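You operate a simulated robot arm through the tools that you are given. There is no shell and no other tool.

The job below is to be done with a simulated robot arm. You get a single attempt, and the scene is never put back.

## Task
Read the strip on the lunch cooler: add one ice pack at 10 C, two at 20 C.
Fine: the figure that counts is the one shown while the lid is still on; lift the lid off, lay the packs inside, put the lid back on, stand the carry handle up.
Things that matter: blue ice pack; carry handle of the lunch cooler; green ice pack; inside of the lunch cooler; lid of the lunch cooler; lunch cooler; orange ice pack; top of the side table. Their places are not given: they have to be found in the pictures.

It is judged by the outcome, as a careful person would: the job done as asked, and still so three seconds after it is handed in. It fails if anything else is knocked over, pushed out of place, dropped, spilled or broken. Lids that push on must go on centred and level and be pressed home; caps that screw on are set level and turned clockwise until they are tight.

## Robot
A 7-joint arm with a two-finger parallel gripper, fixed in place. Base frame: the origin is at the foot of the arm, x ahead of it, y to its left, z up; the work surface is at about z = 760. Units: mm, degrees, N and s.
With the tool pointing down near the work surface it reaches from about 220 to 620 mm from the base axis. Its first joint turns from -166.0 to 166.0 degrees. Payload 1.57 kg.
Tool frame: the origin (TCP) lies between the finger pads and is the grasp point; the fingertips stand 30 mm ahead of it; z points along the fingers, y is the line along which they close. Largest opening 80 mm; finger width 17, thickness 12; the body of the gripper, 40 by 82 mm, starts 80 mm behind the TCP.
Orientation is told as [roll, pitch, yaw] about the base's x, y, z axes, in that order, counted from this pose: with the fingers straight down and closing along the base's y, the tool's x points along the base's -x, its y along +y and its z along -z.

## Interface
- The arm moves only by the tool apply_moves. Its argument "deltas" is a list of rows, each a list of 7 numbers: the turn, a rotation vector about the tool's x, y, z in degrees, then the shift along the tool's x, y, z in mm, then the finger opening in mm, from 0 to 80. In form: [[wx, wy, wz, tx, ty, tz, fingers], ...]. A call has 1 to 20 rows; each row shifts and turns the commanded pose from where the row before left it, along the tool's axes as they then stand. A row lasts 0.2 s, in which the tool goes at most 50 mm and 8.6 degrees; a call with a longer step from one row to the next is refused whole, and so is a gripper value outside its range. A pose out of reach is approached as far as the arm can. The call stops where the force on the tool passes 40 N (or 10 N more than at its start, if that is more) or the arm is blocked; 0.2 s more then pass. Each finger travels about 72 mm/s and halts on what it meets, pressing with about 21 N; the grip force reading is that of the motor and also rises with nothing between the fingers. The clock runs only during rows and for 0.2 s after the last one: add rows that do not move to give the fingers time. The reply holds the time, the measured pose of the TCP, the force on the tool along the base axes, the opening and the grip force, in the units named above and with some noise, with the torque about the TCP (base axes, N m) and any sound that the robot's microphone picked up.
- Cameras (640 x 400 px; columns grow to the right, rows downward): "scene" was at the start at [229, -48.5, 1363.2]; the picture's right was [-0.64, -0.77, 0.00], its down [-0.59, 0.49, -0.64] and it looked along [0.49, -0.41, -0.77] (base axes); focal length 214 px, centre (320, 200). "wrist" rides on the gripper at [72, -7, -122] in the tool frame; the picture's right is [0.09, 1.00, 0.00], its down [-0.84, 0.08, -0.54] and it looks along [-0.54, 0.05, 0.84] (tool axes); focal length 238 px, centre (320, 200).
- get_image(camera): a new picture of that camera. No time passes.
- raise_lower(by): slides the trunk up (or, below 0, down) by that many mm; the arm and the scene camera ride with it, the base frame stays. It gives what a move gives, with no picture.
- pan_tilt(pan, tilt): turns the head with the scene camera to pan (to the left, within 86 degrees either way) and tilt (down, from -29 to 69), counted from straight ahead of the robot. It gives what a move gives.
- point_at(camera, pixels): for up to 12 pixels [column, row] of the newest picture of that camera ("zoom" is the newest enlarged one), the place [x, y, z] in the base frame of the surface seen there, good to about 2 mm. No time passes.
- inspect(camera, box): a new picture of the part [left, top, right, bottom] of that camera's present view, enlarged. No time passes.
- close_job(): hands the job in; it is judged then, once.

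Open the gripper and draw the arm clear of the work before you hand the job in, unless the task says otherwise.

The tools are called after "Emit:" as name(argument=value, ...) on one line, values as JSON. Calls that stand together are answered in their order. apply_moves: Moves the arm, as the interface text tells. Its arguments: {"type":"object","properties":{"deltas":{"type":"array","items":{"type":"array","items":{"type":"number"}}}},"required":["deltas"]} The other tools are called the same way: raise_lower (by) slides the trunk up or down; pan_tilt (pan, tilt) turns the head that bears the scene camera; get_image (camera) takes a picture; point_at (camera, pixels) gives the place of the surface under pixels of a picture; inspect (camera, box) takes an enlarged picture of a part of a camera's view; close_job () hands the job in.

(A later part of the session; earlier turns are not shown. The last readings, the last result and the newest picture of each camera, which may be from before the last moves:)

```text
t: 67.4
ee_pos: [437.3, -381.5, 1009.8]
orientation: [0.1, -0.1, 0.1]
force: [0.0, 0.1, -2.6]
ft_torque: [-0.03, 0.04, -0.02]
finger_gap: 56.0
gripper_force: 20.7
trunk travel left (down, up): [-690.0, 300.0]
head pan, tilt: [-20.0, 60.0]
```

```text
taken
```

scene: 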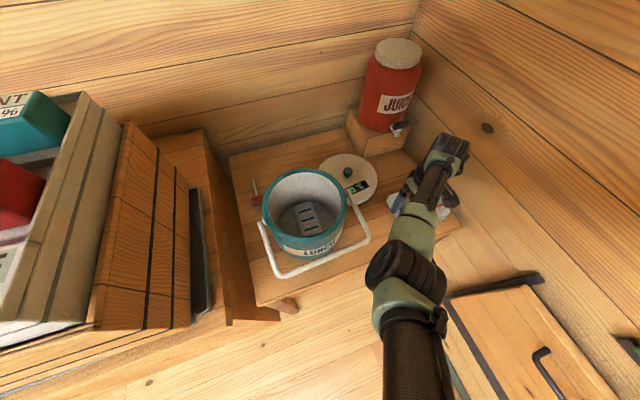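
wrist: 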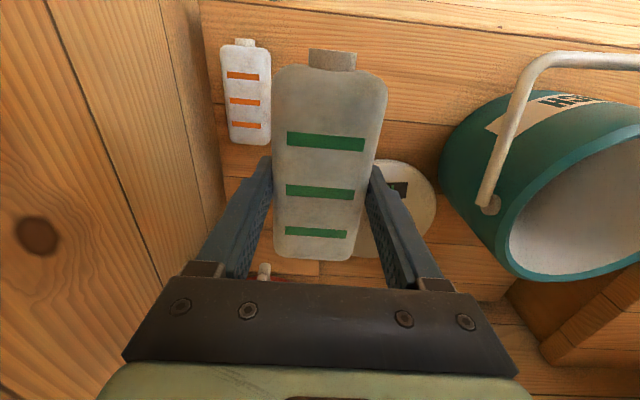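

I carry the green pack across to over the cooler at (493.5, -79.5).

Emit:
apply_moves(deltas=[[0, 0, 0, -4, 20, 0, 40], [0, 0, 0, -7, 34, 0, 40], [0, 0, 0, -8, 41, 0, 40], [0, 0, 0, -8, 42, 0, 40], [0, 0, 0, -8, 42, 0, 40], [0, 0, 0, -8, 42, 0, 40], [0, 0, 0, -7, 40, 0, 40], [0, 0, 0, -4, 27, 0, 40], [0, 0, 0, -2.5, 14, 0, 40], [0, 0, 0, 0, 0, 0, 40], [0, 0, 0, 0, 0, 0, 40]])

Emit:
get_image(camera="wrist")

Emit:
get_image(camera="scene")

```text
t: 69.8
ee_pos: [491.9, -80.4, 1010.1]
orientation: [0.0, -0.1, 0.0]
force: [0.1, 0.4, -3.3]
ft_torque: [0.0, -0.03, 0.02]
finger_gap: 55.7
gripper_force: 21.1
trunk travel left (down, up): [-690.0, 300.0]
head pan, tilt: [-20.0, 60.0]
```

```text
taken
```

wrist: 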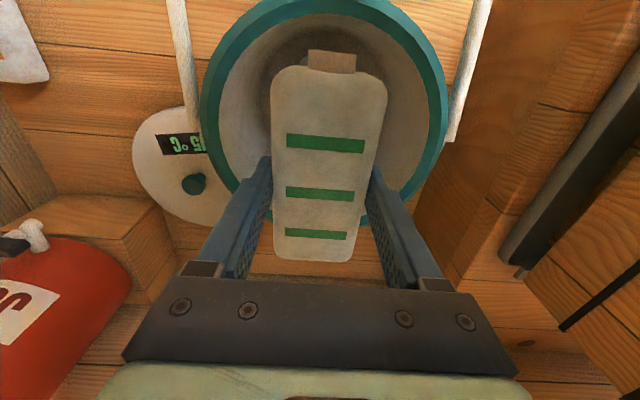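

```text
taken
```

scene: 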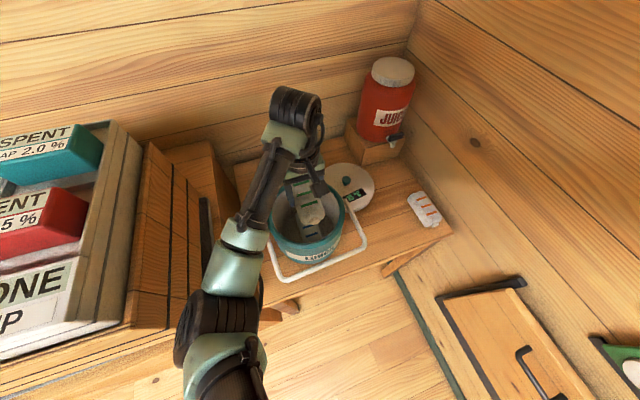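

I lower the green pack onto the blue one: expected contact at TCP z≈854, so first to about 860.

Emit:
apply_moves(deltas=[[0, 0, 0, -1, 0.8, 15, 40], [0, 0, 0, 0, 0, 30, 40], [0, 0, 0, 0, 0, 30, 40], [0, 0, 0, 0, 0, 30, 40], [0, 0, 0, 0, 0, 25, 40], [0, 0, 0, 0, 0, 14, 40], [0, 0, 0, 0, 0, 6, 40], [0, 0, 0, 0, 0, 0, 40], [0, 0, 0, 0, 0, 0, 40]])

Emit:
get_image(camera="wrist")

```text
t: 71.8
ee_pos: [494.5, -77.5, 858.0]
orientation: [0.1, 0.0, 0.0]
force: [-0.1, 0.5, -2.6]
ft_torque: [0.0, -0.03, 0.02]
finger_gap: 55.6
gripper_force: 21.0
trunk travel left (down, up): [-690.0, 300.0]
head pan, tilt: [-20.0, 60.0]
```

```text
taken
```

wrist: 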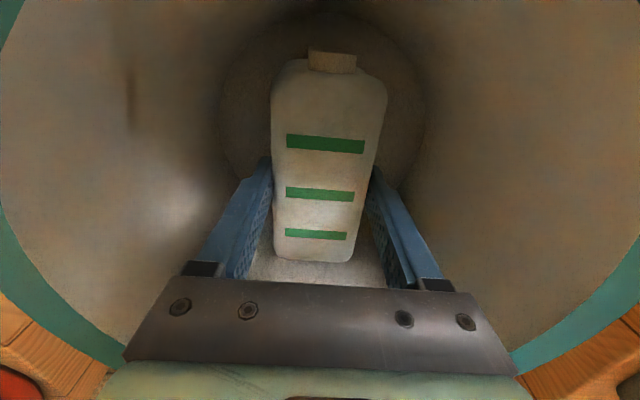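

Nearly there, directly above the blue pack. I trim y by -1.2 mm and ease down in small steps to contact.

Emit:
apply_moves(deltas=[[0, 0, 0, 0, -1.2, 1.5, 40], [0, 0, 0, 0, 0, 1.5, 40], [0, 0, 0, 0, 0, 1.2, 40], [0, 0, 0, 0, 0, 0, 40]])

```text
t: 72.8
ee_pos: [495.1, -80.9, 855.9]
orientation: [0.1, 0.0, 0.0]
force: [-0.2, 0.1, -2.3]
ft_torque: [0.02, 0.0, -0.03]
finger_gap: 55.8
gripper_force: 21.1
trunk travel left (down, up): [-690.0, 300.0]
head pan, tilt: [-20.0, 60.0]
```

Not yet in contact (-2.3 N, z≈855.9). I continue down in 1 mm steps.

Emit:
apply_moves(deltas=[[0, 0, 0, 0, 0, 1, 40], [0, 0, 0, 0, 0, 1, 40], [0, 0, 0, 0, 0, 0, 40]])

```text
t: 73.6
ee_pos: [494.8, -79.5, 853.4]
orientation: [0.1, 0.0, 0.0]
force: [0.6, 0.3, -1.3]
ft_torque: [-0.03, 0.0, 0.0]
finger_gap: 55.5
gripper_force: 21.8
trunk travel left (down, up): [-690.0, 300.0]
head pan, tilt: [-20.0, 60.0]
```

Emit:
apply_moves(deltas=[[0, 0, 0, 0, 0, 1, 40], [0, 0, 0, 0, 0, 0, 40]])

```text
t: 74.2
ee_pos: [495.2, -79.2, 854.5]
orientation: [0.0, -0.1, 0.0]
force: [0.0, 1.0, 2.6]
ft_torque: [-0.12, 0.3, -0.04]
finger_gap: 55.6
gripper_force: 20.5
trunk travel left (down, up): [-690.0, 300.0]
head pan, tilt: [-20.0, 60.0]
```

The force turned to +2.6 N, so the green pack rests on the blue one. I open the fingers gently.

Emit:
apply_moves(deltas=[[0, 0, 0, 0, 0, 0, 57], [0, 0, 0, 0, 0, 0, 62], [0, 0, 0, 0, 0, 0, 72], [0, 0, 0, 0, 0, 0, 78], [0, 0, 0, 0, 0, 0, 78]])

Emit:
get_image(camera="wrist")

```text
t: 75.4
ee_pos: [494.9, -80.0, 852.7]
orientation: [0.1, 0.0, 0.0]
force: [-0.1, -0.7, 0.1]
ft_torque: [-0.01, 0.0, -0.02]
finger_gap: 78.1
gripper_force: 0.1
trunk travel left (down, up): [-690.0, 300.0]
head pan, tilt: [-20.0, 60.0]
```

```text
taken
```

wrist: 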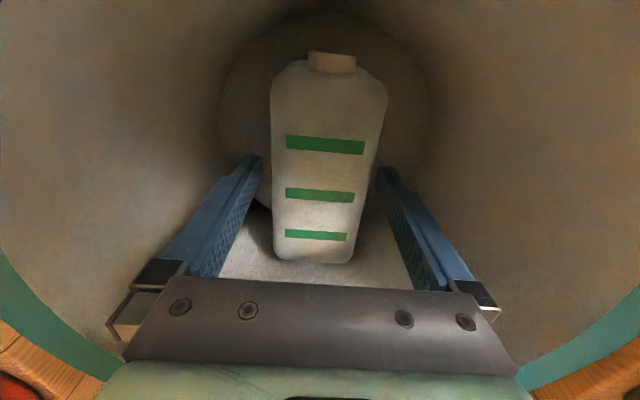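

Released and steady. I rise straight out of the cooler to z≈1010 and check both packs.

Emit:
apply_moves(deltas=[[0, 0, 0, 0, 0, -6, 78], [0, 0, 0, 0, 0, -15, 78], [0, 0, 0, 0, 0, -30, 78], [0, 0, 0, 0, 0, -35, 78], [0, 0, 0, 0, 0, -35, 78], [0, 0, 0, 0, 0, -30, 78], [0, 0, 0, 0, 0, -7, 78], [0, 0, 0, 0, 0, 0, 78]])

Emit:
inspect(camera="wrist", box=[120, 0, 460, 240])

Emit:
point_at(camera="zoom", pixels=[[345, 90], [410, 95], [340, 170], [405, 175], [375, 60], [370, 240], [375, 130]])

```text
t: 77.2
ee_pos: [496.8, -78.6, 1011.5]
orientation: [0.3, 0.0, 0.0]
force: [-0.7, 0.0, 0.6]
ft_torque: [-0.01, 0.0, 0.0]
finger_gap: 78.3
gripper_force: 0.0
trunk travel left (down, up): [-690.0, 300.0]
head pan, tilt: [-20.0, 60.0]
```

```text
1.67 times, centred on (290, 120) of wrist
```

zoom: 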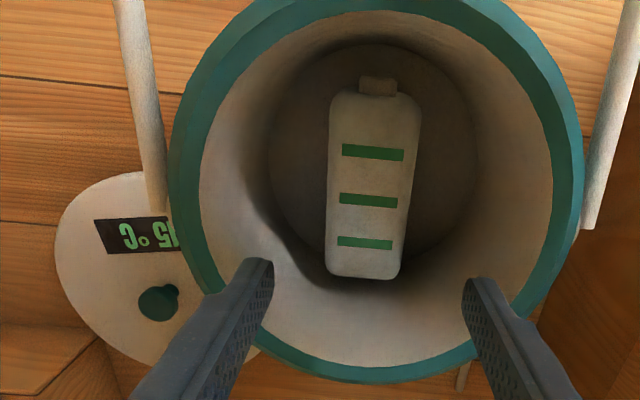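

```text
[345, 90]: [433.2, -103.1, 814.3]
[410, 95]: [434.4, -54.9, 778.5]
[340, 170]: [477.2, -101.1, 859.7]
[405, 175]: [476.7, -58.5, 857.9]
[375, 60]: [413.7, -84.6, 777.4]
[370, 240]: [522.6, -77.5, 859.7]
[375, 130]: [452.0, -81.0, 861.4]
```

Both packs lie stacked flat inside (green top at z≈860, well under the rim at 934). Before fetching the lid I fit the rim circle with ring points in this zoomed picture.

Emit:
point_at(camera="zoom", pixels=[[190, 185], [568, 185], [375, 376], [212, 285], [538, 280], [205, 110], [553, 110], [500, 40], [245, 50], [300, 358], [455, 355], [575, 180]])

Emit:
point_at(camera="zoom", pixels=[[201, 185], [553, 185], [375, 366], [225, 275], [525, 275], [213, 110], [540, 110], [490, 48], [257, 58], [310, 348], [445, 345], [375, 12]])

```text
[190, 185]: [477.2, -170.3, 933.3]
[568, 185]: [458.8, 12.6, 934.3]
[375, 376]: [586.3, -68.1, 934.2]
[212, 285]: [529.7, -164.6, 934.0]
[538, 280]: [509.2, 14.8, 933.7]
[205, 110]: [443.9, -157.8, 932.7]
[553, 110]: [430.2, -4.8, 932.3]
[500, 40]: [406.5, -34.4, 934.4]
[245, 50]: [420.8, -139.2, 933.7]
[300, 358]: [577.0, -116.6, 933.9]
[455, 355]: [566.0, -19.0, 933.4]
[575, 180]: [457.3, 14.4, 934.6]
```

```text
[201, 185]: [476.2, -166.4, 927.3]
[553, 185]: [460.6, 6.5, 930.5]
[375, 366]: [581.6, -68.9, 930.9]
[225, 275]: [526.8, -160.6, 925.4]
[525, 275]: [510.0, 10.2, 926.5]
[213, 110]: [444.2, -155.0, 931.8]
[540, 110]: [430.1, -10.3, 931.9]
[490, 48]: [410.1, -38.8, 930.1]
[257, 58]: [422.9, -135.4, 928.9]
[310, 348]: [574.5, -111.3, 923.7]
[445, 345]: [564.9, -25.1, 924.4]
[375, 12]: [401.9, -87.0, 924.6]
```

The rim fits a circle centred near (490, -77.5) with inner radius 90. Now I go up to z≈1108 and out over the lid, at the height where the arm's reach is greatest, so I can lower onto it with the trunk.

Emit:
apply_moves(deltas=[[0, 0, 0, 0, 0, -20, 78], [0, 0, 0, 0, 0, -35, 70], [0, 0, 0, 0, 0, -35, 65], [0, 0, 0, -5, -10, -8, 65], [0, 0, 0, -15, -25, 0, 65], [0, 0, 0, -18, -30, 0, 65], [0, 0, 0, -20, -32, 0, 65], [0, 0, 0, -20, -32, 0, 65], [0, 0, 0, -18, -30, 0, 65], [0, 0, 0, -10, -18, 0, 65], [0, 0, 0, 0, 0, 0, 65], [0, 0, 0, 0, 0, 0, 65]])

Emit:
get_image(camera="scene")

Emit:
get_image(camera="wrist")

```text
t: 79.8
ee_pos: [600.5, -257.1, 1110.7]
orientation: [0.1, 0.0, -0.1]
force: [-0.4, 0.4, 0.4]
ft_torque: [0.0, 0.01, 0.0]
finger_gap: 65.1
gripper_force: 0.1
trunk travel left (down, up): [-690.0, 300.0]
head pan, tilt: [-20.0, 60.0]
```

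```text
taken
```

scene: 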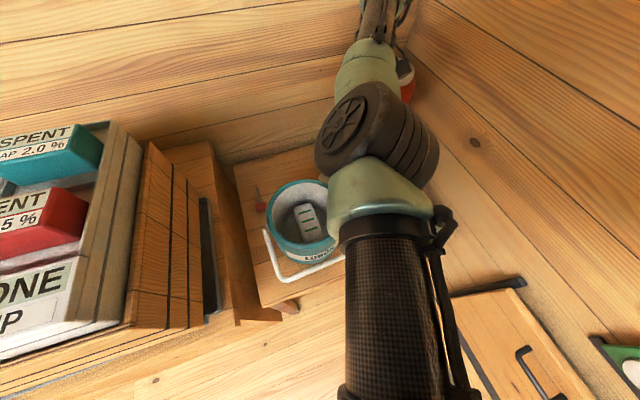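

```text
taken
```

wrist: 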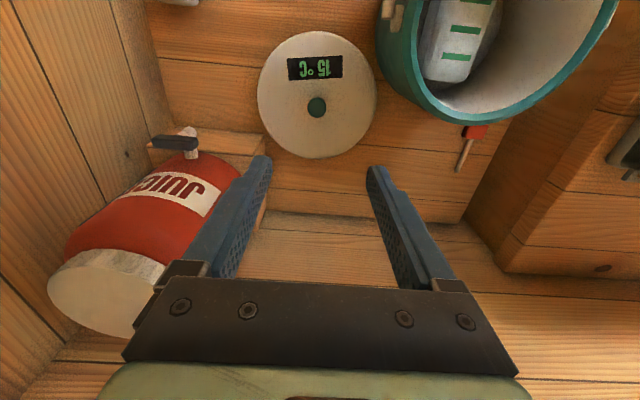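

I check the elbow height (it will drop with the trunk) and the knob/lid position in the wrist view.

Emit:
point_at(camera="scene", pixels=[[345, 130], [400, 130], [380, 190], [335, 150], [370, 70], [390, 230], [345, 225]])

Emit:
point_at(camera="wrist", pixels=[[317, 106], [308, 106], [326, 106], [317, 97], [317, 115], [260, 90], [373, 95], [318, 35], [318, 155], [275, 135], [362, 135]])

```text
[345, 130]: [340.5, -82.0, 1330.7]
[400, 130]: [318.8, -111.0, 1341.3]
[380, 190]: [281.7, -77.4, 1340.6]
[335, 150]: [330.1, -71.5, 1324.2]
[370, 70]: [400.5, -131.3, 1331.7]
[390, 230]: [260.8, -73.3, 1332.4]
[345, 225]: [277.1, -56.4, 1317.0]
```

```text
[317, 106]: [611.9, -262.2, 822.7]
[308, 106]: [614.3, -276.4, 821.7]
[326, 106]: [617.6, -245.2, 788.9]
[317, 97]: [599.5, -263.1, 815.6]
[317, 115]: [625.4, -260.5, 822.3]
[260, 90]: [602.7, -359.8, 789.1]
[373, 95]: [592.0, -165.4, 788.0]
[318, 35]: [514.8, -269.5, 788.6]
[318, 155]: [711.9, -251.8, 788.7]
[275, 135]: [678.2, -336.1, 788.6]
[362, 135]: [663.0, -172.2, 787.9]
```

The elbow will stay above z≈1040, clear of the cooler. I lower the trunk by 225 mm, bringing the fingers to just above the knob.

Emit:
raise_lower(by=-150)

Emit:
raise_lower(by=-75)

Emit:
get_image(camera="wrist")

Emit:
get_image(camera="scene")

```text
t: 81.6
ee_pos: [601.4, -258.1, 960.9]
orientation: [0.1, 0.0, 0.0]
force: [-0.7, 0.7, 0.4]
ft_torque: [0.01, -0.01, 0.01]
finger_gap: 64.8
gripper_force: 0.1
trunk travel left (down, up): [-540.0, 450.0]
head pan, tilt: [-20.0, 60.0]
```

```text
t: 82.7
ee_pos: [600.0, -258.4, 885.8]
orientation: [0.0, 0.0, 0.0]
force: [1.2, 0.1, 0.2]
ft_torque: [0.03, -0.01, 0.01]
finger_gap: 65.2
gripper_force: 0.1
trunk travel left (down, up): [-465.0, 525.0]
head pan, tilt: [-20.0, 60.0]
```

```text
taken
```

wrist: 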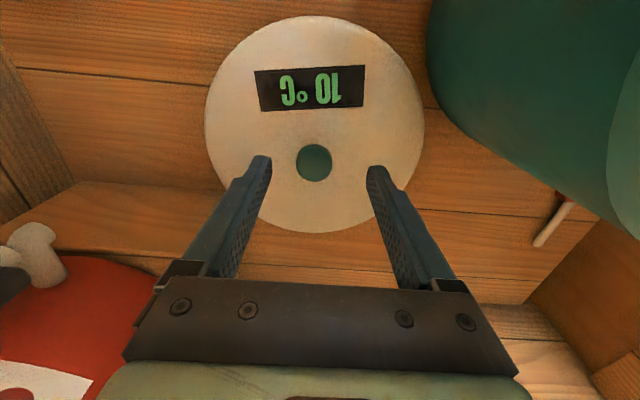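

```text
taken
```

scene: 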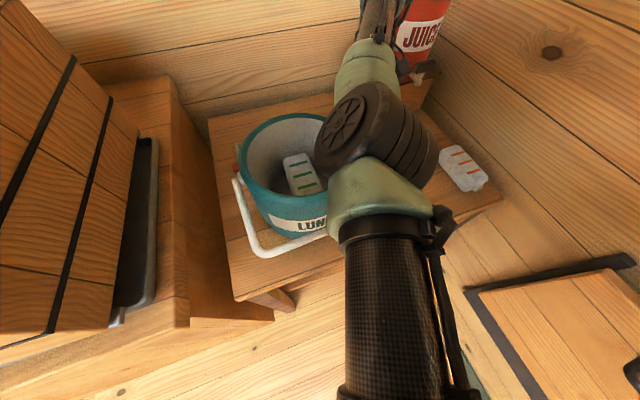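

Strip now shows 10 °C with the lid off, which doesn't count. I measure the knob at (314,163) and the lid edge from this closer view.

Emit:
point_at(camera="wrist", pixels=[[314, 163], [299, 163], [328, 163], [314, 150], [314, 176], [210, 110], [420, 120], [313, 20], [313, 228], [240, 50], [390, 55], [240, 195]])

```text
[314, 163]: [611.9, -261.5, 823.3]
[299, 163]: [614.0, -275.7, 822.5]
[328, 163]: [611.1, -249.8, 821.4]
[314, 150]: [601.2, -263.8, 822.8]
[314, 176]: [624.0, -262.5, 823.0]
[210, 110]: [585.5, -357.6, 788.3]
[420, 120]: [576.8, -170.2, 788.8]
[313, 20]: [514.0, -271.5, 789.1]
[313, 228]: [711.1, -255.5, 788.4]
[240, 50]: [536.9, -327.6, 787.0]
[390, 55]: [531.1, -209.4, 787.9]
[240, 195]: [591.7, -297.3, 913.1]
```

The knob is about 10 mm further out (+x) and 5 mm in -y from the tool, beyond the straight-down reach. I pitch the tool 4° outward (fingers tipped away from the base), which extends reach, and shift over the knob.

Emit:
apply_moves(deltas=[[0, -2, 0, 0, 0, 0, 65], [0, -2, 0, 0, 0, 0, 65], [0, 0, 0, -5, -3, 0, 65], [0, 0, 0, -5, -2.5, 0, 65], [0, 0, 0, 0, 0, 0, 65], [0, 0, 0, 0, 0, 0, 65]])

Emit:
get_image(camera="wrist")

```text
t: 84.1
ee_pos: [610.2, -263.2, 886.0]
orientation: [0.1, -4.0, -0.1]
force: [-1.2, -0.2, 0.2]
ft_torque: [0.01, 0.02, -0.01]
finger_gap: 65.0
gripper_force: 0.0
trunk travel left (down, up): [-465.0, 525.0]
head pan, tilt: [-20.0, 60.0]
```

```text
taken
```

wrist: 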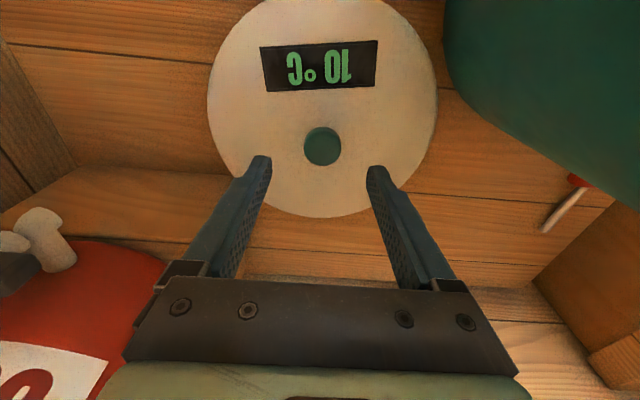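

The knob at (322,146) is now straight below the tool. I lower the trunk 61 mm so the fingers straddle the knob with the tips just above the lid.

Emit:
raise_lower(by=-40)

Emit:
raise_lower(by=-21)

Emit:
get_image(camera="wrist")

Emit:
point_at(camera="wrist", pixels=[[322, 185], [305, 185], [338, 185], [322, 170], [220, 120], [440, 120], [322, 20], [322, 240]])

```text
t: 84.9
ee_pos: [611.9, -263.3, 846.9]
orientation: [0.1, -4.0, 0.0]
force: [-0.3, 0.1, -0.5]
ft_torque: [-0.01, 0.0, 0.02]
finger_gap: 64.9
gripper_force: 0.1
trunk travel left (down, up): [-425.0, 565.0]
head pan, tilt: [-20.0, 60.0]
```

```text
t: 85.6
ee_pos: [611.5, -264.1, 826.1]
orientation: [0.1, -4.0, 0.1]
force: [-0.3, -0.6, -0.1]
ft_torque: [-0.01, 0.04, 0.0]
finger_gap: 65.0
gripper_force: 0.0
trunk travel left (down, up): [-404.0, 586.0]
head pan, tilt: [-20.0, 60.0]
```

```text
taken
```

wrist: 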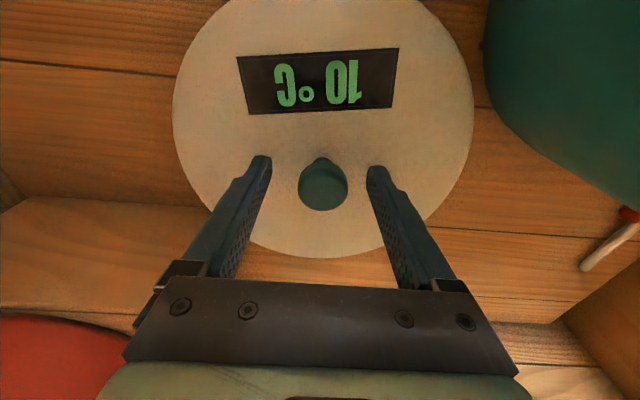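

```text
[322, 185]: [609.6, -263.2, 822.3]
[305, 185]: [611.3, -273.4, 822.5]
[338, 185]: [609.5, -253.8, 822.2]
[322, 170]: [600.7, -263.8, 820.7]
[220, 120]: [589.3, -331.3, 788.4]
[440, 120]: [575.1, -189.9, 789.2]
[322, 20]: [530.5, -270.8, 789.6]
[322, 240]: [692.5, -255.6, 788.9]
```

Aligned within about 1 mm. I lower 2.5 mm more and close on the knob.

Emit:
raise_lower(by=-2.5)

Emit:
apply_moves(deltas=[[0, 0, 0, 0, 0, 0, 50], [0, 0, 0, 0, 0, 0, 38], [0, 0, 0, 0, 0, 0, 30], [0, 0, 0, 0, 0, 0, 20], [0, 0, 0, 0, 0, 0, 10], [0, 0, 0, 0, 0, 0, 10]])

Emit:
get_image(camera="wrist")

```text
t: 86.1
ee_pos: [609.6, -264.6, 823.3]
orientation: [0.1, -4.0, -0.1]
force: [-1.1, -0.3, 0.0]
ft_torque: [0.0, 0.03, 0.02]
finger_gap: 65.0
gripper_force: 0.1
trunk travel left (down, up): [-402.0, 588.0]
head pan, tilt: [-20.0, 60.0]
```

```text
t: 87.5
ee_pos: [609.9, -263.3, 823.4]
orientation: [0.2, -4.0, -0.1]
force: [0.2, 1.5, 0.0]
ft_torque: [0.01, 0.0, -0.01]
finger_gap: 31.0
gripper_force: 21.0
trunk travel left (down, up): [-402.0, 588.0]
head pan, tilt: [-20.0, 60.0]
```

```text
taken
```

wrist: 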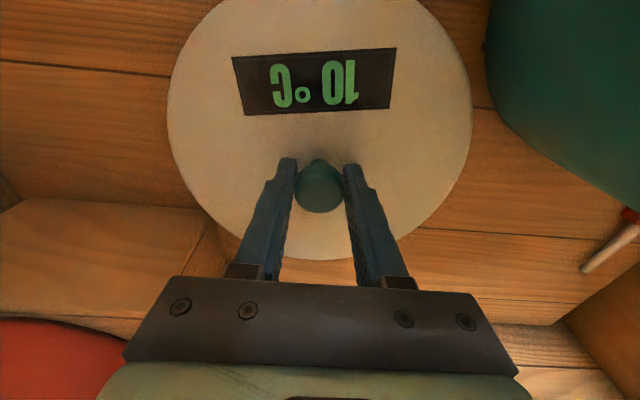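

Gripped (31.0 mm, 21 N). I lift the lid straight up with the trunk, first 40 mm.

Emit:
raise_lower(by=40)

Emit:
get_image(camera="wrist")

```text
t: 88.3
ee_pos: [611.2, -263.1, 863.2]
orientation: [0.0, -4.1, 0.0]
force: [-0.2, -0.2, -1.2]
ft_torque: [0.02, -0.01, -0.01]
finger_gap: 30.9
gripper_force: 21.3
trunk travel left (down, up): [-442.0, 548.0]
head pan, tilt: [-20.0, 60.0]
```

```text
taken
```

wrist: 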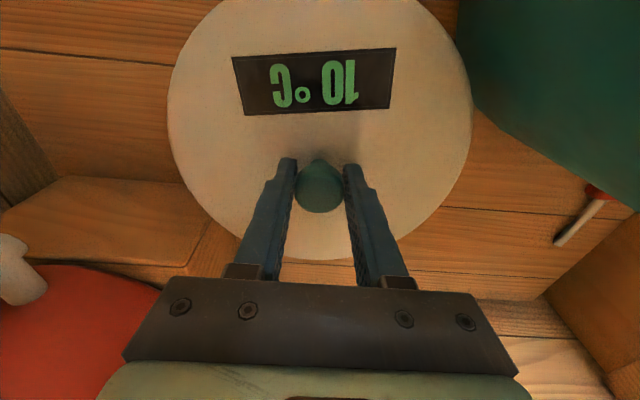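

The lid lifted level and unchanged in the grip. I continue straight up with the trunk to bring it above the cooler.

Emit:
raise_lower(by=120)

Emit:
raise_lower(by=110)

Emit:
get_image(camera="wrist")

Emit:
get_image(camera="scene")

```text
t: 89.8
ee_pos: [610.2, -264.2, 982.5]
orientation: [0.2, -4.1, 0.0]
force: [-0.5, -0.2, -1.6]
ft_torque: [-0.01, 0.0, 0.03]
finger_gap: 30.8
gripper_force: 20.5
trunk travel left (down, up): [-562.0, 428.0]
head pan, tilt: [-20.0, 60.0]
```

```text
t: 91.3
ee_pos: [610.0, -263.3, 1092.2]
orientation: [0.2, -4.1, -0.1]
force: [0.6, -0.2, -0.8]
ft_torque: [0.02, 0.01, 0.0]
finger_gap: 30.7
gripper_force: 21.3
trunk travel left (down, up): [-672.0, 318.0]
head pan, tilt: [-20.0, 60.0]
```

```text
taken
```

wrist: 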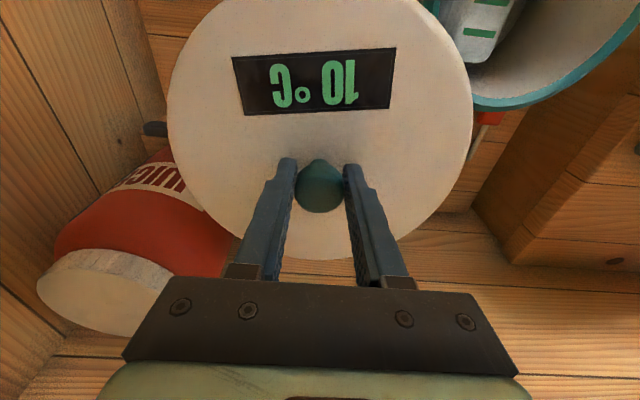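

```text
taken
```

scene: 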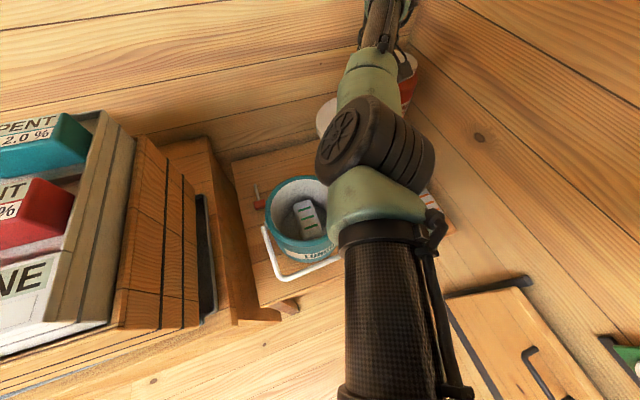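

The lid is at z≈1030 (bottom), well above the rim. I carry it horizontally over the cooler, keeping the 4° pitch so the lid stays level.

Emit:
apply_moves(deltas=[[0, 0, 0, 8, 12, -0.6, 10], [0, 0, 0, 15, 24, -1.1, 10], [0, 0, 0, 18, 28, -1.3, 10], [0, 0, 0, 19, 30, -1.3, 10], [0, 0, 0, 19, 30, -1.3, 10], [0, 0, 0, 18, 28, -1.3, 10], [0, 0, 0, 14, 22, -1, 10], [0, 0, 0, 8.7, 12, -0.5, 10], [0, 0, 0, 0, 0, 0, 10], [0, 0, 0, 0, 0, 0, 10]])

Emit:
get_image(camera="wrist")

Emit:
get_image(camera="scene")

```text
t: 93.5
ee_pos: [488.1, -75.0, 1095.3]
orientation: [0.1, -4.0, 0.1]
force: [0.6, 0.7, -1.1]
ft_torque: [0.0, 0.06, -0.02]
finger_gap: 30.6
gripper_force: 20.7
trunk travel left (down, up): [-672.0, 318.0]
head pan, tilt: [-20.0, 60.0]
```

```text
taken
```

wrist: 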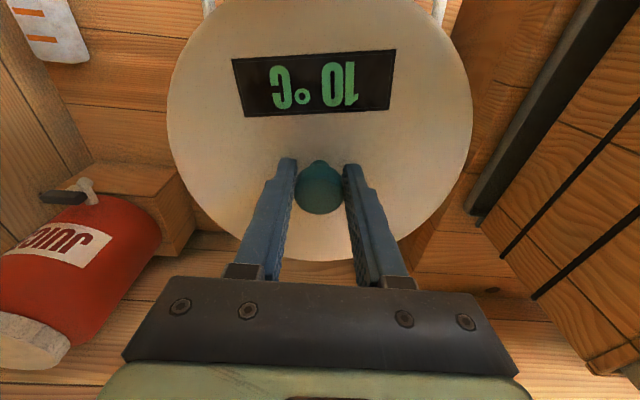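

```text
taken
```

scene: 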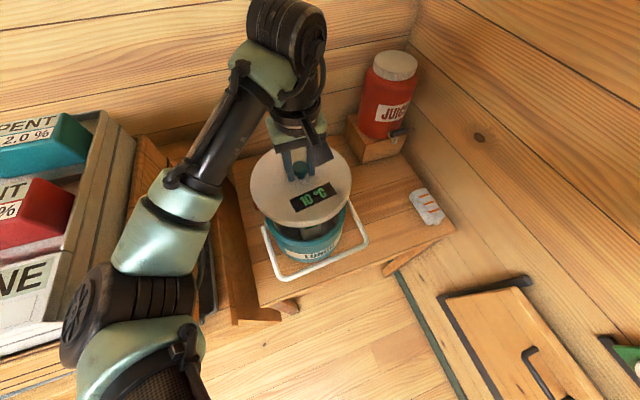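

The lid is over the cooler. I check the elbow's clearance to the left cabinet and the lid's level and position in both pictures.

Emit:
point_at(camera="scene", pixels=[[75, 330], [70, 310], [100, 280], [120, 245], [180, 300], [110, 150], [140, 180], [150, 240], [160, 195], [215, 260]])

Emit:
point_at(camera="wrist", pixels=[[175, 100], [465, 100], [320, 8], [250, 30], [390, 30], [215, 190], [430, 190], [300, 245], [340, 250], [320, 140]])

Emit:
inspect(camera="scene", box=[230, 130, 390, 300])

```text
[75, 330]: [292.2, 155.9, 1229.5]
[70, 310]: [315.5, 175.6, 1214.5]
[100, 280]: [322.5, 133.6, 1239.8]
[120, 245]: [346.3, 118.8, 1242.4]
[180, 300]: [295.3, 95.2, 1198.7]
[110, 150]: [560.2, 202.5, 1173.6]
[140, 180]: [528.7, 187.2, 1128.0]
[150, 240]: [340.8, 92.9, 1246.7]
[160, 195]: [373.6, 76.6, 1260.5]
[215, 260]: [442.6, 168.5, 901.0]
```

```text
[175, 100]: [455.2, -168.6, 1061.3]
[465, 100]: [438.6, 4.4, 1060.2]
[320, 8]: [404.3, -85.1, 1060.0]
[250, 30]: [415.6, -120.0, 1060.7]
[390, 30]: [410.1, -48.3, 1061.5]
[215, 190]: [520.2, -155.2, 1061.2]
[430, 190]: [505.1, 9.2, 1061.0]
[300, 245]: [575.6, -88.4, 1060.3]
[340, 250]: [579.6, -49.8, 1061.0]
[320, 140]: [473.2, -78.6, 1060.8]
```

```text
2.35 times, centred on (310, 215) of scene
```

zoom: 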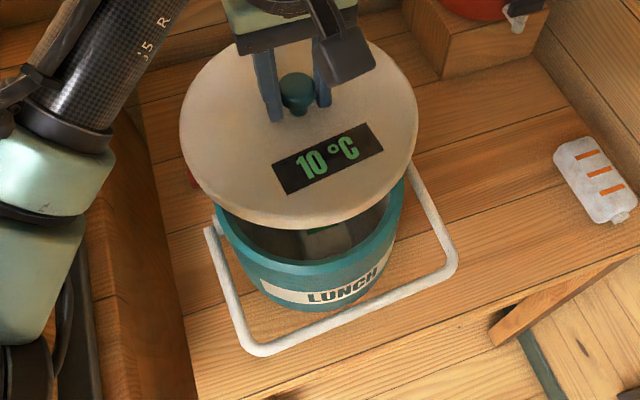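

The lid is level (z≈1060.8 everywhere). I lower it with the arm to about 12 mm above the rim and measure alignment there.

Emit:
apply_moves(deltas=[[0, 0, 0, 1, 0, 14, 10], [0, 0, 0, 1.4, 0, 20, 10], [0, 0, 0, 1.4, 0, 20, 10], [0, 0, 0, 1.4, 0, 20, 10], [0, 0, 0, 0.7, 0, 10, 10], [0, 0, 0, 0, 0, 0, 10], [0, 0, 0, 0, 0, 0, 10]])

Emit:
get_image(camera="wrist")

Emit:
get_image(camera="scene")

Emit:
inspect(camera="scene", box=[240, 150, 380, 280])

```text
t: 95.1
ee_pos: [491.0, -76.4, 1008.7]
orientation: [0.1, -4.0, 0.1]
force: [0.1, 0.3, -1.3]
ft_torque: [0.06, 0.01, 0.0]
finger_gap: 30.8
gripper_force: 20.7
trunk travel left (down, up): [-672.0, 318.0]
head pan, tilt: [-20.0, 60.0]
```

```text
taken
```

wrist: 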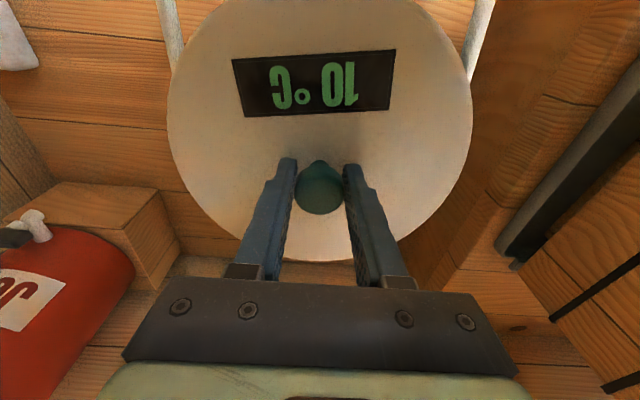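

```text
taken
```

scene: 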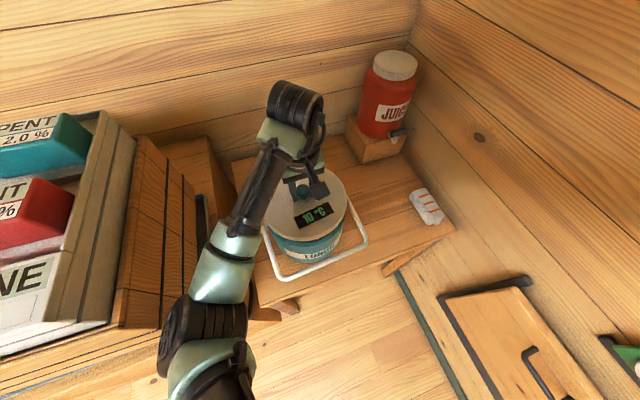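

```text
3.08 times, centred on (310, 215) of scene
```

zoom: 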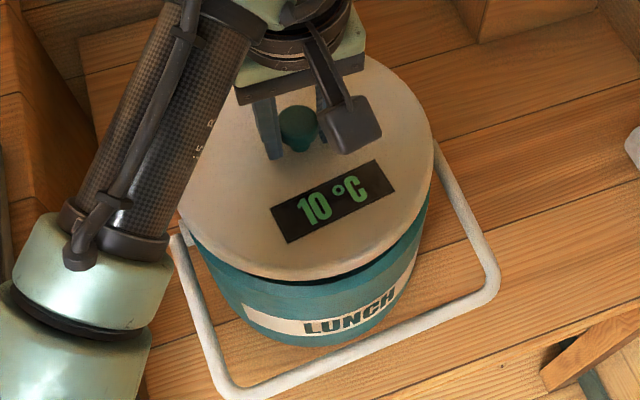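

I zoom closer on the gap between lid and rim to compare their edges in the same picture.

Emit:
inspect(camera="scene", box=[270, 190, 350, 250])

```text
6.67 times, centred on (310, 220) of scene
```

zoom: 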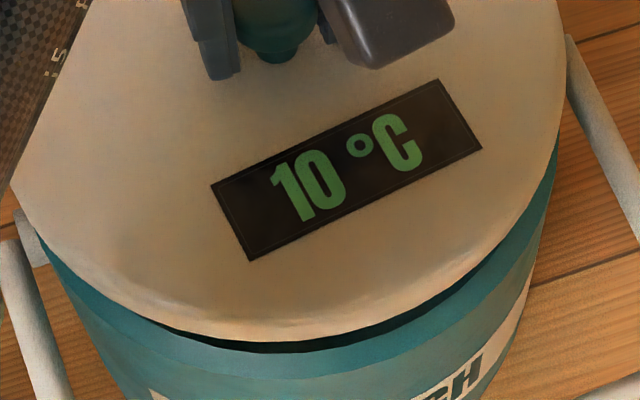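

I read points along the lid's front edge and the visible rim strip beneath it.

Emit:
point_at(camera="zoom", pixels=[[270, 362], [200, 350], [340, 360], [420, 325], [480, 280], [120, 315], [270, 330], [400, 295], [500, 220], [100, 270], [555, 120], [30, 205]])

Emit:
point_at(camera="wrist", pixels=[[172, 120], [469, 120], [320, 4], [300, 257], [345, 258], [220, 205], [432, 190], [195, 180], [455, 170], [200, 50], [440, 50]])

```text
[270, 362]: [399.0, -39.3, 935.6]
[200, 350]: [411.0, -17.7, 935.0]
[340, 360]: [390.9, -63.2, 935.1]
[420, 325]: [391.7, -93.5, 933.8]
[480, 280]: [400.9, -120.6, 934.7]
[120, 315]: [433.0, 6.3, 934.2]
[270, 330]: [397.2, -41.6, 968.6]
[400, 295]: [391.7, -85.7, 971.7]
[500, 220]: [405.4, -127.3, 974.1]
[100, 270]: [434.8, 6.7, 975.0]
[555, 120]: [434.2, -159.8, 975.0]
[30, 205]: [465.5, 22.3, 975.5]
```

```text
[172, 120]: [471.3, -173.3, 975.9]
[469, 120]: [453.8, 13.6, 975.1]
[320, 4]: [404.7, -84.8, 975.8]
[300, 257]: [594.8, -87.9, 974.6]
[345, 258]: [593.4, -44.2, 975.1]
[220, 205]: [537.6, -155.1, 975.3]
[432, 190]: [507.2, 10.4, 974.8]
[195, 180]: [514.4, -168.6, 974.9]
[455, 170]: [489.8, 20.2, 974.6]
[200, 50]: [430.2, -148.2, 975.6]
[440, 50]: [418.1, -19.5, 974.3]
```

I sample a pixel column across the rim to locate its outer edge exactly, plus several outer-edge points around the arc.

Emit:
point_at(camera="zoom", pixels=[[340, 352], [340, 358], [340, 364], [340, 370], [340, 376], [340, 382], [340, 388], [340, 394], [200, 370], [200, 380], [440, 340], [440, 350]])

Emit:
point_at(camera="zoom", pixels=[[340, 300], [340, 310], [340, 320], [340, 326], [340, 332], [340, 338], [340, 344], [340, 348], [200, 300], [200, 320], [440, 280], [440, 300]])

```text
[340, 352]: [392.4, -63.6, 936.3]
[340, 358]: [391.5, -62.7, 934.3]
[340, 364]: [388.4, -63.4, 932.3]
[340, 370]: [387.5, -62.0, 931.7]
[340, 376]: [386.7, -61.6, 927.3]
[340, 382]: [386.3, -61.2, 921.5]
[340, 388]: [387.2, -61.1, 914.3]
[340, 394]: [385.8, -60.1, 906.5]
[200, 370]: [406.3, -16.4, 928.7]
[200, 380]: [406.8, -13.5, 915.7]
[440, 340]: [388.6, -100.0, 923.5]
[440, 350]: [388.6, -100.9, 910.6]
```

```text
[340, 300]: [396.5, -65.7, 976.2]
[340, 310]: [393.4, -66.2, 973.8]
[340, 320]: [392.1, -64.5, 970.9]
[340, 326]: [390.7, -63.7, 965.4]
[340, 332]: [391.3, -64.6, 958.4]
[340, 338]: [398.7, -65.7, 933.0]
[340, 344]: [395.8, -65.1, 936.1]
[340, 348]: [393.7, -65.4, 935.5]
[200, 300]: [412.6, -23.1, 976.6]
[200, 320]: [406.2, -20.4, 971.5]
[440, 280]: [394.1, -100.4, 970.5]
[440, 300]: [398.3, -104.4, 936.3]
```

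Comparing edges in the same picture: the cooler wall front is at x≈386.5 and the lid's front at x≈391, so the lid sits about 3.5–4 mm too far in +x. I shift it -3.5 mm in x and -1 mm in y, lower 5 mm, and re-measure.

Emit:
apply_moves(deltas=[[0, 0, 0, 3.5, -1, -0.2, 10], [0, 0, 0, 0.35, 0, 5, 10], [0, 0, 0, 0, 0, 0, 10], [0, 0, 0, 0, 0, 0, 10]])

Emit:
inspect(camera="scene", box=[262, 190, 358, 250])

Emit:
point_at(camera="zoom", pixels=[[340, 320], [340, 326], [340, 332], [340, 338], [340, 344], [340, 350], [340, 356], [340, 362], [340, 370], [340, 376], [340, 382], [340, 390]])

```text
t: 96.1
ee_pos: [488.9, -78.6, 1004.0]
orientation: [0.1, -4.0, 0.1]
force: [-0.3, -0.6, -0.7]
ft_torque: [0.0, 0.03, 0.02]
finger_gap: 30.8
gripper_force: 21.3
trunk travel left (down, up): [-672.0, 318.0]
head pan, tilt: [-20.0, 60.0]
```

```text
6.67 times, centred on (310, 220) of scene
```

zoom: 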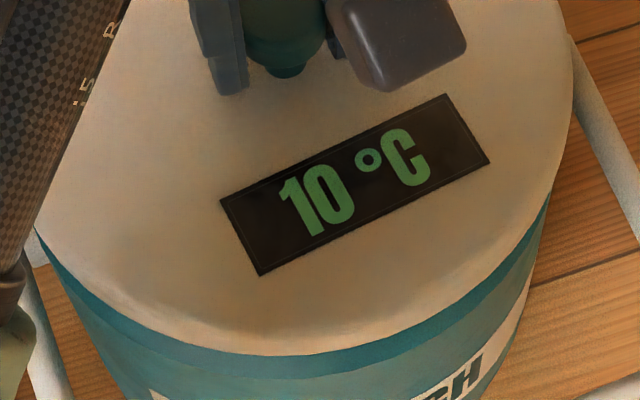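

```text
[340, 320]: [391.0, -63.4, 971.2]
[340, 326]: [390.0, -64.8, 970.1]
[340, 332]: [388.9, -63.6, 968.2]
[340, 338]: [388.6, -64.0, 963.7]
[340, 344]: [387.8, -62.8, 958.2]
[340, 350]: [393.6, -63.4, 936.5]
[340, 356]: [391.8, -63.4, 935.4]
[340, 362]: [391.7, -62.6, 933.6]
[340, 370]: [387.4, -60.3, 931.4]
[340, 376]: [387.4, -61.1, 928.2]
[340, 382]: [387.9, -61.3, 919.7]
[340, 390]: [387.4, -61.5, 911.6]
```

The lid front (x≈388) is now nearly flush with the cooler wall (x≈387.4). I check the left and right sides in the same way.

Emit:
point_at(camera="zoom", pixels=[[566, 130], [560, 150], [552, 175], [545, 190], [546, 210], [540, 235], [530, 270], [522, 295], [44, 222], [40, 228], [55, 255], [80, 300]])

Emit:
inspect(camera="scene", box=[250, 170, 370, 250])

```text
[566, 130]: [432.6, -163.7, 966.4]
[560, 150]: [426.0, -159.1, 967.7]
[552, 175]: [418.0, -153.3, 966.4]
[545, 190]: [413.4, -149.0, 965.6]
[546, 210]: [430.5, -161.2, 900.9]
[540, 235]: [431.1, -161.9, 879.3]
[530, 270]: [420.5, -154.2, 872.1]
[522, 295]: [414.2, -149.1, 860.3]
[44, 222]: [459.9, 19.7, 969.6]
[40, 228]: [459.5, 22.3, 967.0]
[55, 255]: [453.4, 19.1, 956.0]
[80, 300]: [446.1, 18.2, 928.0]
```

```text
5.00 times, centred on (310, 210) of scene
```

zoom: 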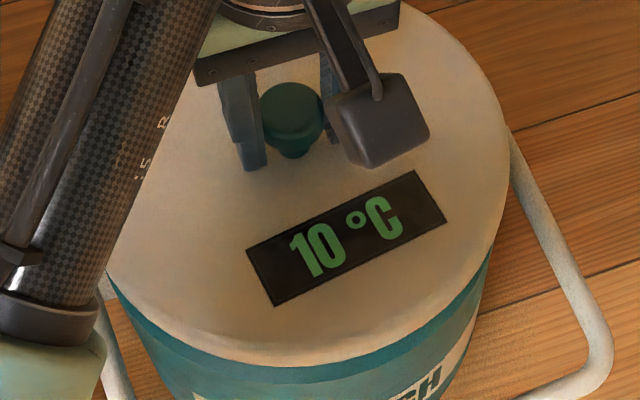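

The edges indicate the lid is still roughly 1–1.5 mm off toward -y/+x. I make that small correction and lower slowly to first contact.

Emit:
apply_moves(deltas=[[0, 0, 0, 0.8, 1.3, 0, 10], [0, 0, 0, 0.15, 0, 2, 10], [0, 0, 0, 0.15, 0, 2, 10], [0, 0, 0, 0.15, 0, 2, 10], [0, 0, 0, 0, 0, 0, 10]])

```text
t: 97.3
ee_pos: [487.4, -76.4, 998.2]
orientation: [0.1, -4.0, -0.2]
force: [-0.1, -0.9, -1.9]
ft_torque: [-0.01, 0.0, -0.01]
finger_gap: 30.7
gripper_force: 20.6
trunk travel left (down, up): [-672.0, 318.0]
head pan, tilt: [-20.0, 60.0]
```

No contact yet at z≈998. I continue down in 1.5–2 mm steps.

Emit:
apply_moves(deltas=[[0, 0, 0, 0.1, 0, 1.5, 10], [0, 0, 0, 0.1, 0, 1.5, 10], [0, 0, 0, 0, 0, 0, 10]])

Emit:
inspect(camera="scene", box=[250, 170, 370, 250])

```text
t: 98.1
ee_pos: [486.2, -75.9, 994.8]
orientation: [0.1, -4.0, 0.0]
force: [0.1, -1.1, -1.2]
ft_torque: [-0.02, -0.01, -0.01]
finger_gap: 30.8
gripper_force: 21.0
trunk travel left (down, up): [-672.0, 318.0]
head pan, tilt: [-20.0, 60.0]
```

```text
5.00 times, centred on (310, 210) of scene
```

zoom: 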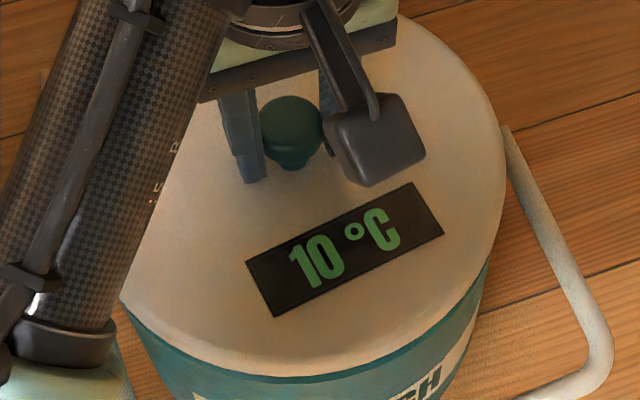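

Still free at z≈995, where the plug should be entering the mouth. I continue in 1.5 mm steps watching force.

Emit:
apply_moves(deltas=[[0, 0, 0, 0.1, 0, 1.5, 10], [0, 0, 0, 0.1, 0, 1.5, 10], [0, 0, 0, 0, 0, 0, 10]])

```text
t: 98.9
ee_pos: [487.2, -76.9, 993.4]
orientation: [0.1, -4.2, 0.0]
force: [0.6, 0.7, 3.8]
ft_torque: [-0.06, -0.43, 0.02]
finger_gap: 30.9
gripper_force: 21.2
trunk travel left (down, up): [-672.0, 318.0]
head pan, tilt: [-20.0, 60.0]
```

First contact: +3.8 N with a torque that places the contact about 78 mm behind the knob (+x side). I check the lid's level in the wrist view.

Emit:
get_image(camera="wrist")

Emit:
point_at(camera="wrist", pixels=[[185, 100], [455, 100], [320, 10], [250, 30], [390, 30], [225, 190], [420, 190], [300, 240], [340, 245], [320, 130]])

Emit:
inspect(camera="scene", box=[250, 170, 370, 250])

```text
taken
```

wrist: 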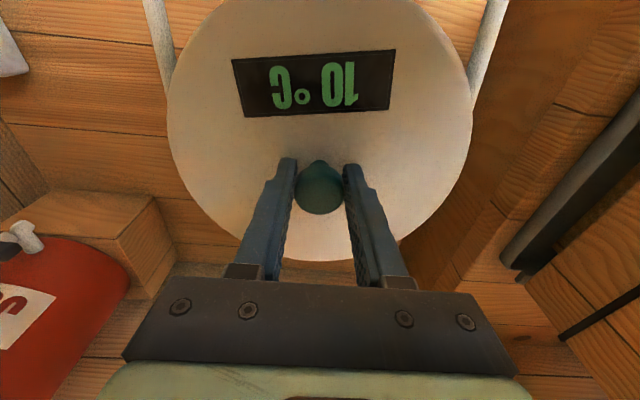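

```text
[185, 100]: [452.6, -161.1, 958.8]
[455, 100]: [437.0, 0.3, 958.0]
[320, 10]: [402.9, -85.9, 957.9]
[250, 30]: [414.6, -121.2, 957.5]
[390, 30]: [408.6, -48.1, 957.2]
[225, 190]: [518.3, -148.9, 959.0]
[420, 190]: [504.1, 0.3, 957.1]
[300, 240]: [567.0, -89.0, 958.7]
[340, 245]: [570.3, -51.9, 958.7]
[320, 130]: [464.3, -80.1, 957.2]
```

```text
5.00 times, centred on (310, 210) of scene
```

zoom: 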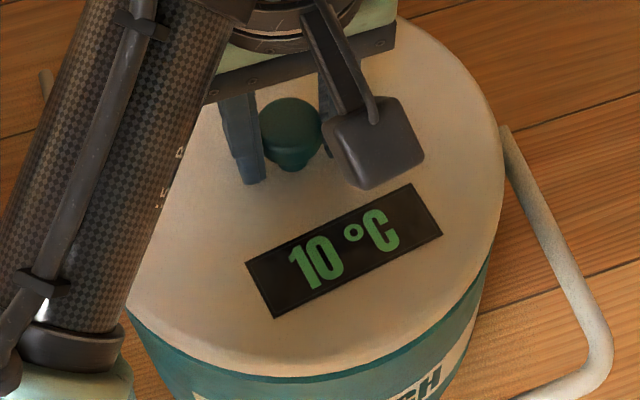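

The lid is level (all points 957–959), 6.5 mm from home, with the plug apparently touching at the back. I shift 1 mm toward -x and see how force and torque respond.

Emit:
apply_moves(deltas=[[0, 0, 0, 1, 0, 0, 10], [0, 0, 0, 0, 0, 0, 10]])

```text
t: 99.5
ee_pos: [482.8, -76.3, 990.4]
orientation: [0.2, -3.7, -0.1]
force: [0.2, -0.3, -1.7]
ft_torque: [0.01, 0.0, 0.0]
finger_gap: 30.9
gripper_force: 21.3
trunk travel left (down, up): [-672.0, 318.0]
head pan, tilt: [-20.0, 60.0]
```

The contact vanished and the lid dropped to z≈990.4, so the plug is entering. I keep lowering in 1 mm steps.

Emit:
apply_moves(deltas=[[0, 0, 0, 0.07, 0, 1, 10], [0, 0, 0, 0.07, 0, 1, 10], [0, 0, 0, 0, 0, 0, 10]])

```text
t: 100.3
ee_pos: [484.5, -77.0, 990.2]
orientation: [0.1, -4.0, -0.1]
force: [-0.5, 0.7, -0.9]
ft_torque: [0.04, 0.01, 0.04]
finger_gap: 31.0
gripper_force: 20.9
trunk travel left (down, up): [-672.0, 318.0]
head pan, tilt: [-20.0, 60.0]
```

Emit:
apply_moves(deltas=[[0, 0, 0, 0.07, 0, 1, 10], [0, 0, 0, 0.07, 0, 1, 10], [0, 0, 0, 0, 0, 0, 10]])

Emit:
get_image(camera="wrist")

Emit:
point_at(camera="wrist", pixels=[[185, 100], [455, 100], [320, 10], [250, 30], [390, 30], [225, 190], [420, 190], [300, 240], [340, 245], [320, 130]])

```text
t: 101.1
ee_pos: [484.0, -77.6, 987.6]
orientation: [0.1, -4.0, 0.0]
force: [0.4, 0.3, -0.7]
ft_torque: [-0.01, 0.0, -0.01]
finger_gap: 30.9
gripper_force: 20.8
trunk travel left (down, up): [-672.0, 318.0]
head pan, tilt: [-20.0, 60.0]
```

```text
taken
```

wrist: 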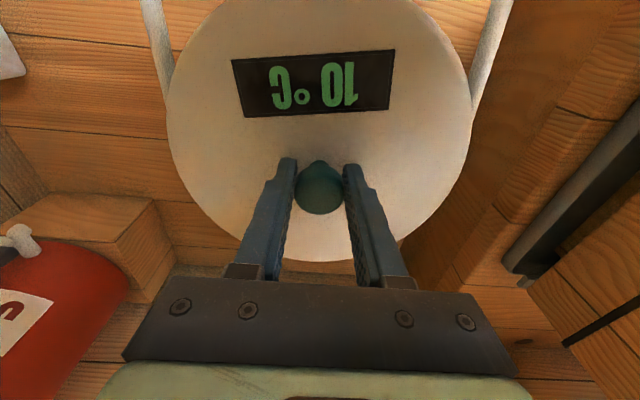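

```text
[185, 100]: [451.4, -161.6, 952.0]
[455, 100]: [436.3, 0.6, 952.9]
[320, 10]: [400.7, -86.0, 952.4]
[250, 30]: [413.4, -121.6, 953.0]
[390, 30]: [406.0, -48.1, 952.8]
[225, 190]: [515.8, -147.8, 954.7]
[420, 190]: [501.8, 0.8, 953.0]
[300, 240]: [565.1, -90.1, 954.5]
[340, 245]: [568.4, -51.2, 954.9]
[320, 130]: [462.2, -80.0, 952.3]
```

The lid top is at ≈953, only 1.5 mm from home, level and centred. I lower further to contact.

Emit:
apply_moves(deltas=[[0, 0, 0, 0.07, 0, 1, 10], [0, 0, 0, 0.07, 0, 1, 10], [0, 0, 0, 0, 0, 0, 10]])

```text
t: 101.9
ee_pos: [485.5, -77.4, 986.3]
orientation: [0.1, -4.0, 0.0]
force: [1.1, -0.7, -1.3]
ft_torque: [0.01, -0.01, 0.04]
finger_gap: 30.6
gripper_force: 21.3
trunk travel left (down, up): [-672.0, 318.0]
head pan, tilt: [-20.0, 60.0]
```

Emit:
apply_moves(deltas=[[0, 0, 0, 0.07, 0, 1, 10], [0, 0, 0, 0.07, 0, 1, 10], [0, 0, 0, 0, 0, 0, 10]])

```text
t: 102.7
ee_pos: [485.0, -76.7, 984.0]
orientation: [0.1, -4.0, -0.1]
force: [0.4, -0.1, 0.6]
ft_torque: [0.05, 0.19, -0.02]
finger_gap: 31.2
gripper_force: 20.6
trunk travel left (down, up): [-672.0, 318.0]
head pan, tilt: [-20.0, 60.0]
```

Contact is beginning (force from -1.3 to +0.6 N at z≈984). I press a few mm more in steps to seat it.

Emit:
apply_moves(deltas=[[0, 0, 0, 0.07, 0, 1, 10], [0, 0, 0, 0, 0, 0, 10]])

Emit:
apply_moves(deltas=[[0, 0, 0, 0.07, 0, 1, 10], [0, 0, 0, 0, 0, 0, 10]])

Emit:
get_image(camera="wrist")

Emit:
point_at(camera="wrist", pixels=[[185, 100], [455, 100], [320, 10], [250, 30], [390, 30], [225, 190], [420, 190], [300, 240], [340, 245], [320, 130]])

```text
t: 103.3
ee_pos: [484.4, -77.0, 985.2]
orientation: [0.1, -4.2, -0.1]
force: [1.9, -1.3, 11.5]
ft_torque: [-0.05, 0.1, -0.07]
finger_gap: 31.0
gripper_force: 21.2
trunk travel left (down, up): [-672.0, 318.0]
head pan, tilt: [-20.0, 60.0]
```

```text
t: 103.9
ee_pos: [484.8, -77.8, 983.6]
orientation: [0.1, -4.5, -0.1]
force: [5.3, -3.3, 23.0]
ft_torque: [-0.09, -0.16, -0.07]
finger_gap: 30.9
gripper_force: 20.8
trunk travel left (down, up): [-672.0, 318.0]
head pan, tilt: [-20.0, 60.0]
```

```text
taken
```

wrist: 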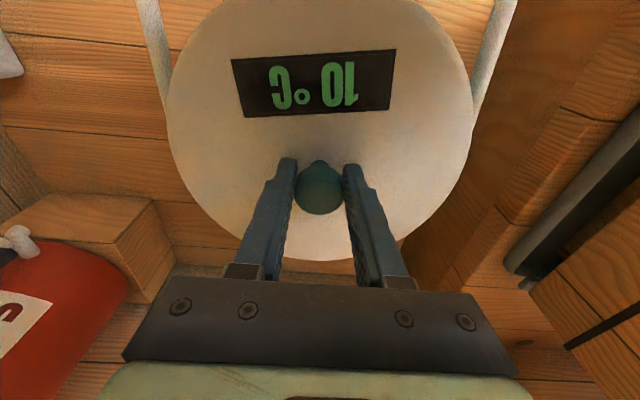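

```text
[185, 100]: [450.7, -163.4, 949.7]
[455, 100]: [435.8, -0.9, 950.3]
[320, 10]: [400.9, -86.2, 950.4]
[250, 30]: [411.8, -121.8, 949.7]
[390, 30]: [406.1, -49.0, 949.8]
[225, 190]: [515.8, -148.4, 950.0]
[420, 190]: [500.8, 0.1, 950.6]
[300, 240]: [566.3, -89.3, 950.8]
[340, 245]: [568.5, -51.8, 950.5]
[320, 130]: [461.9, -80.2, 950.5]
```

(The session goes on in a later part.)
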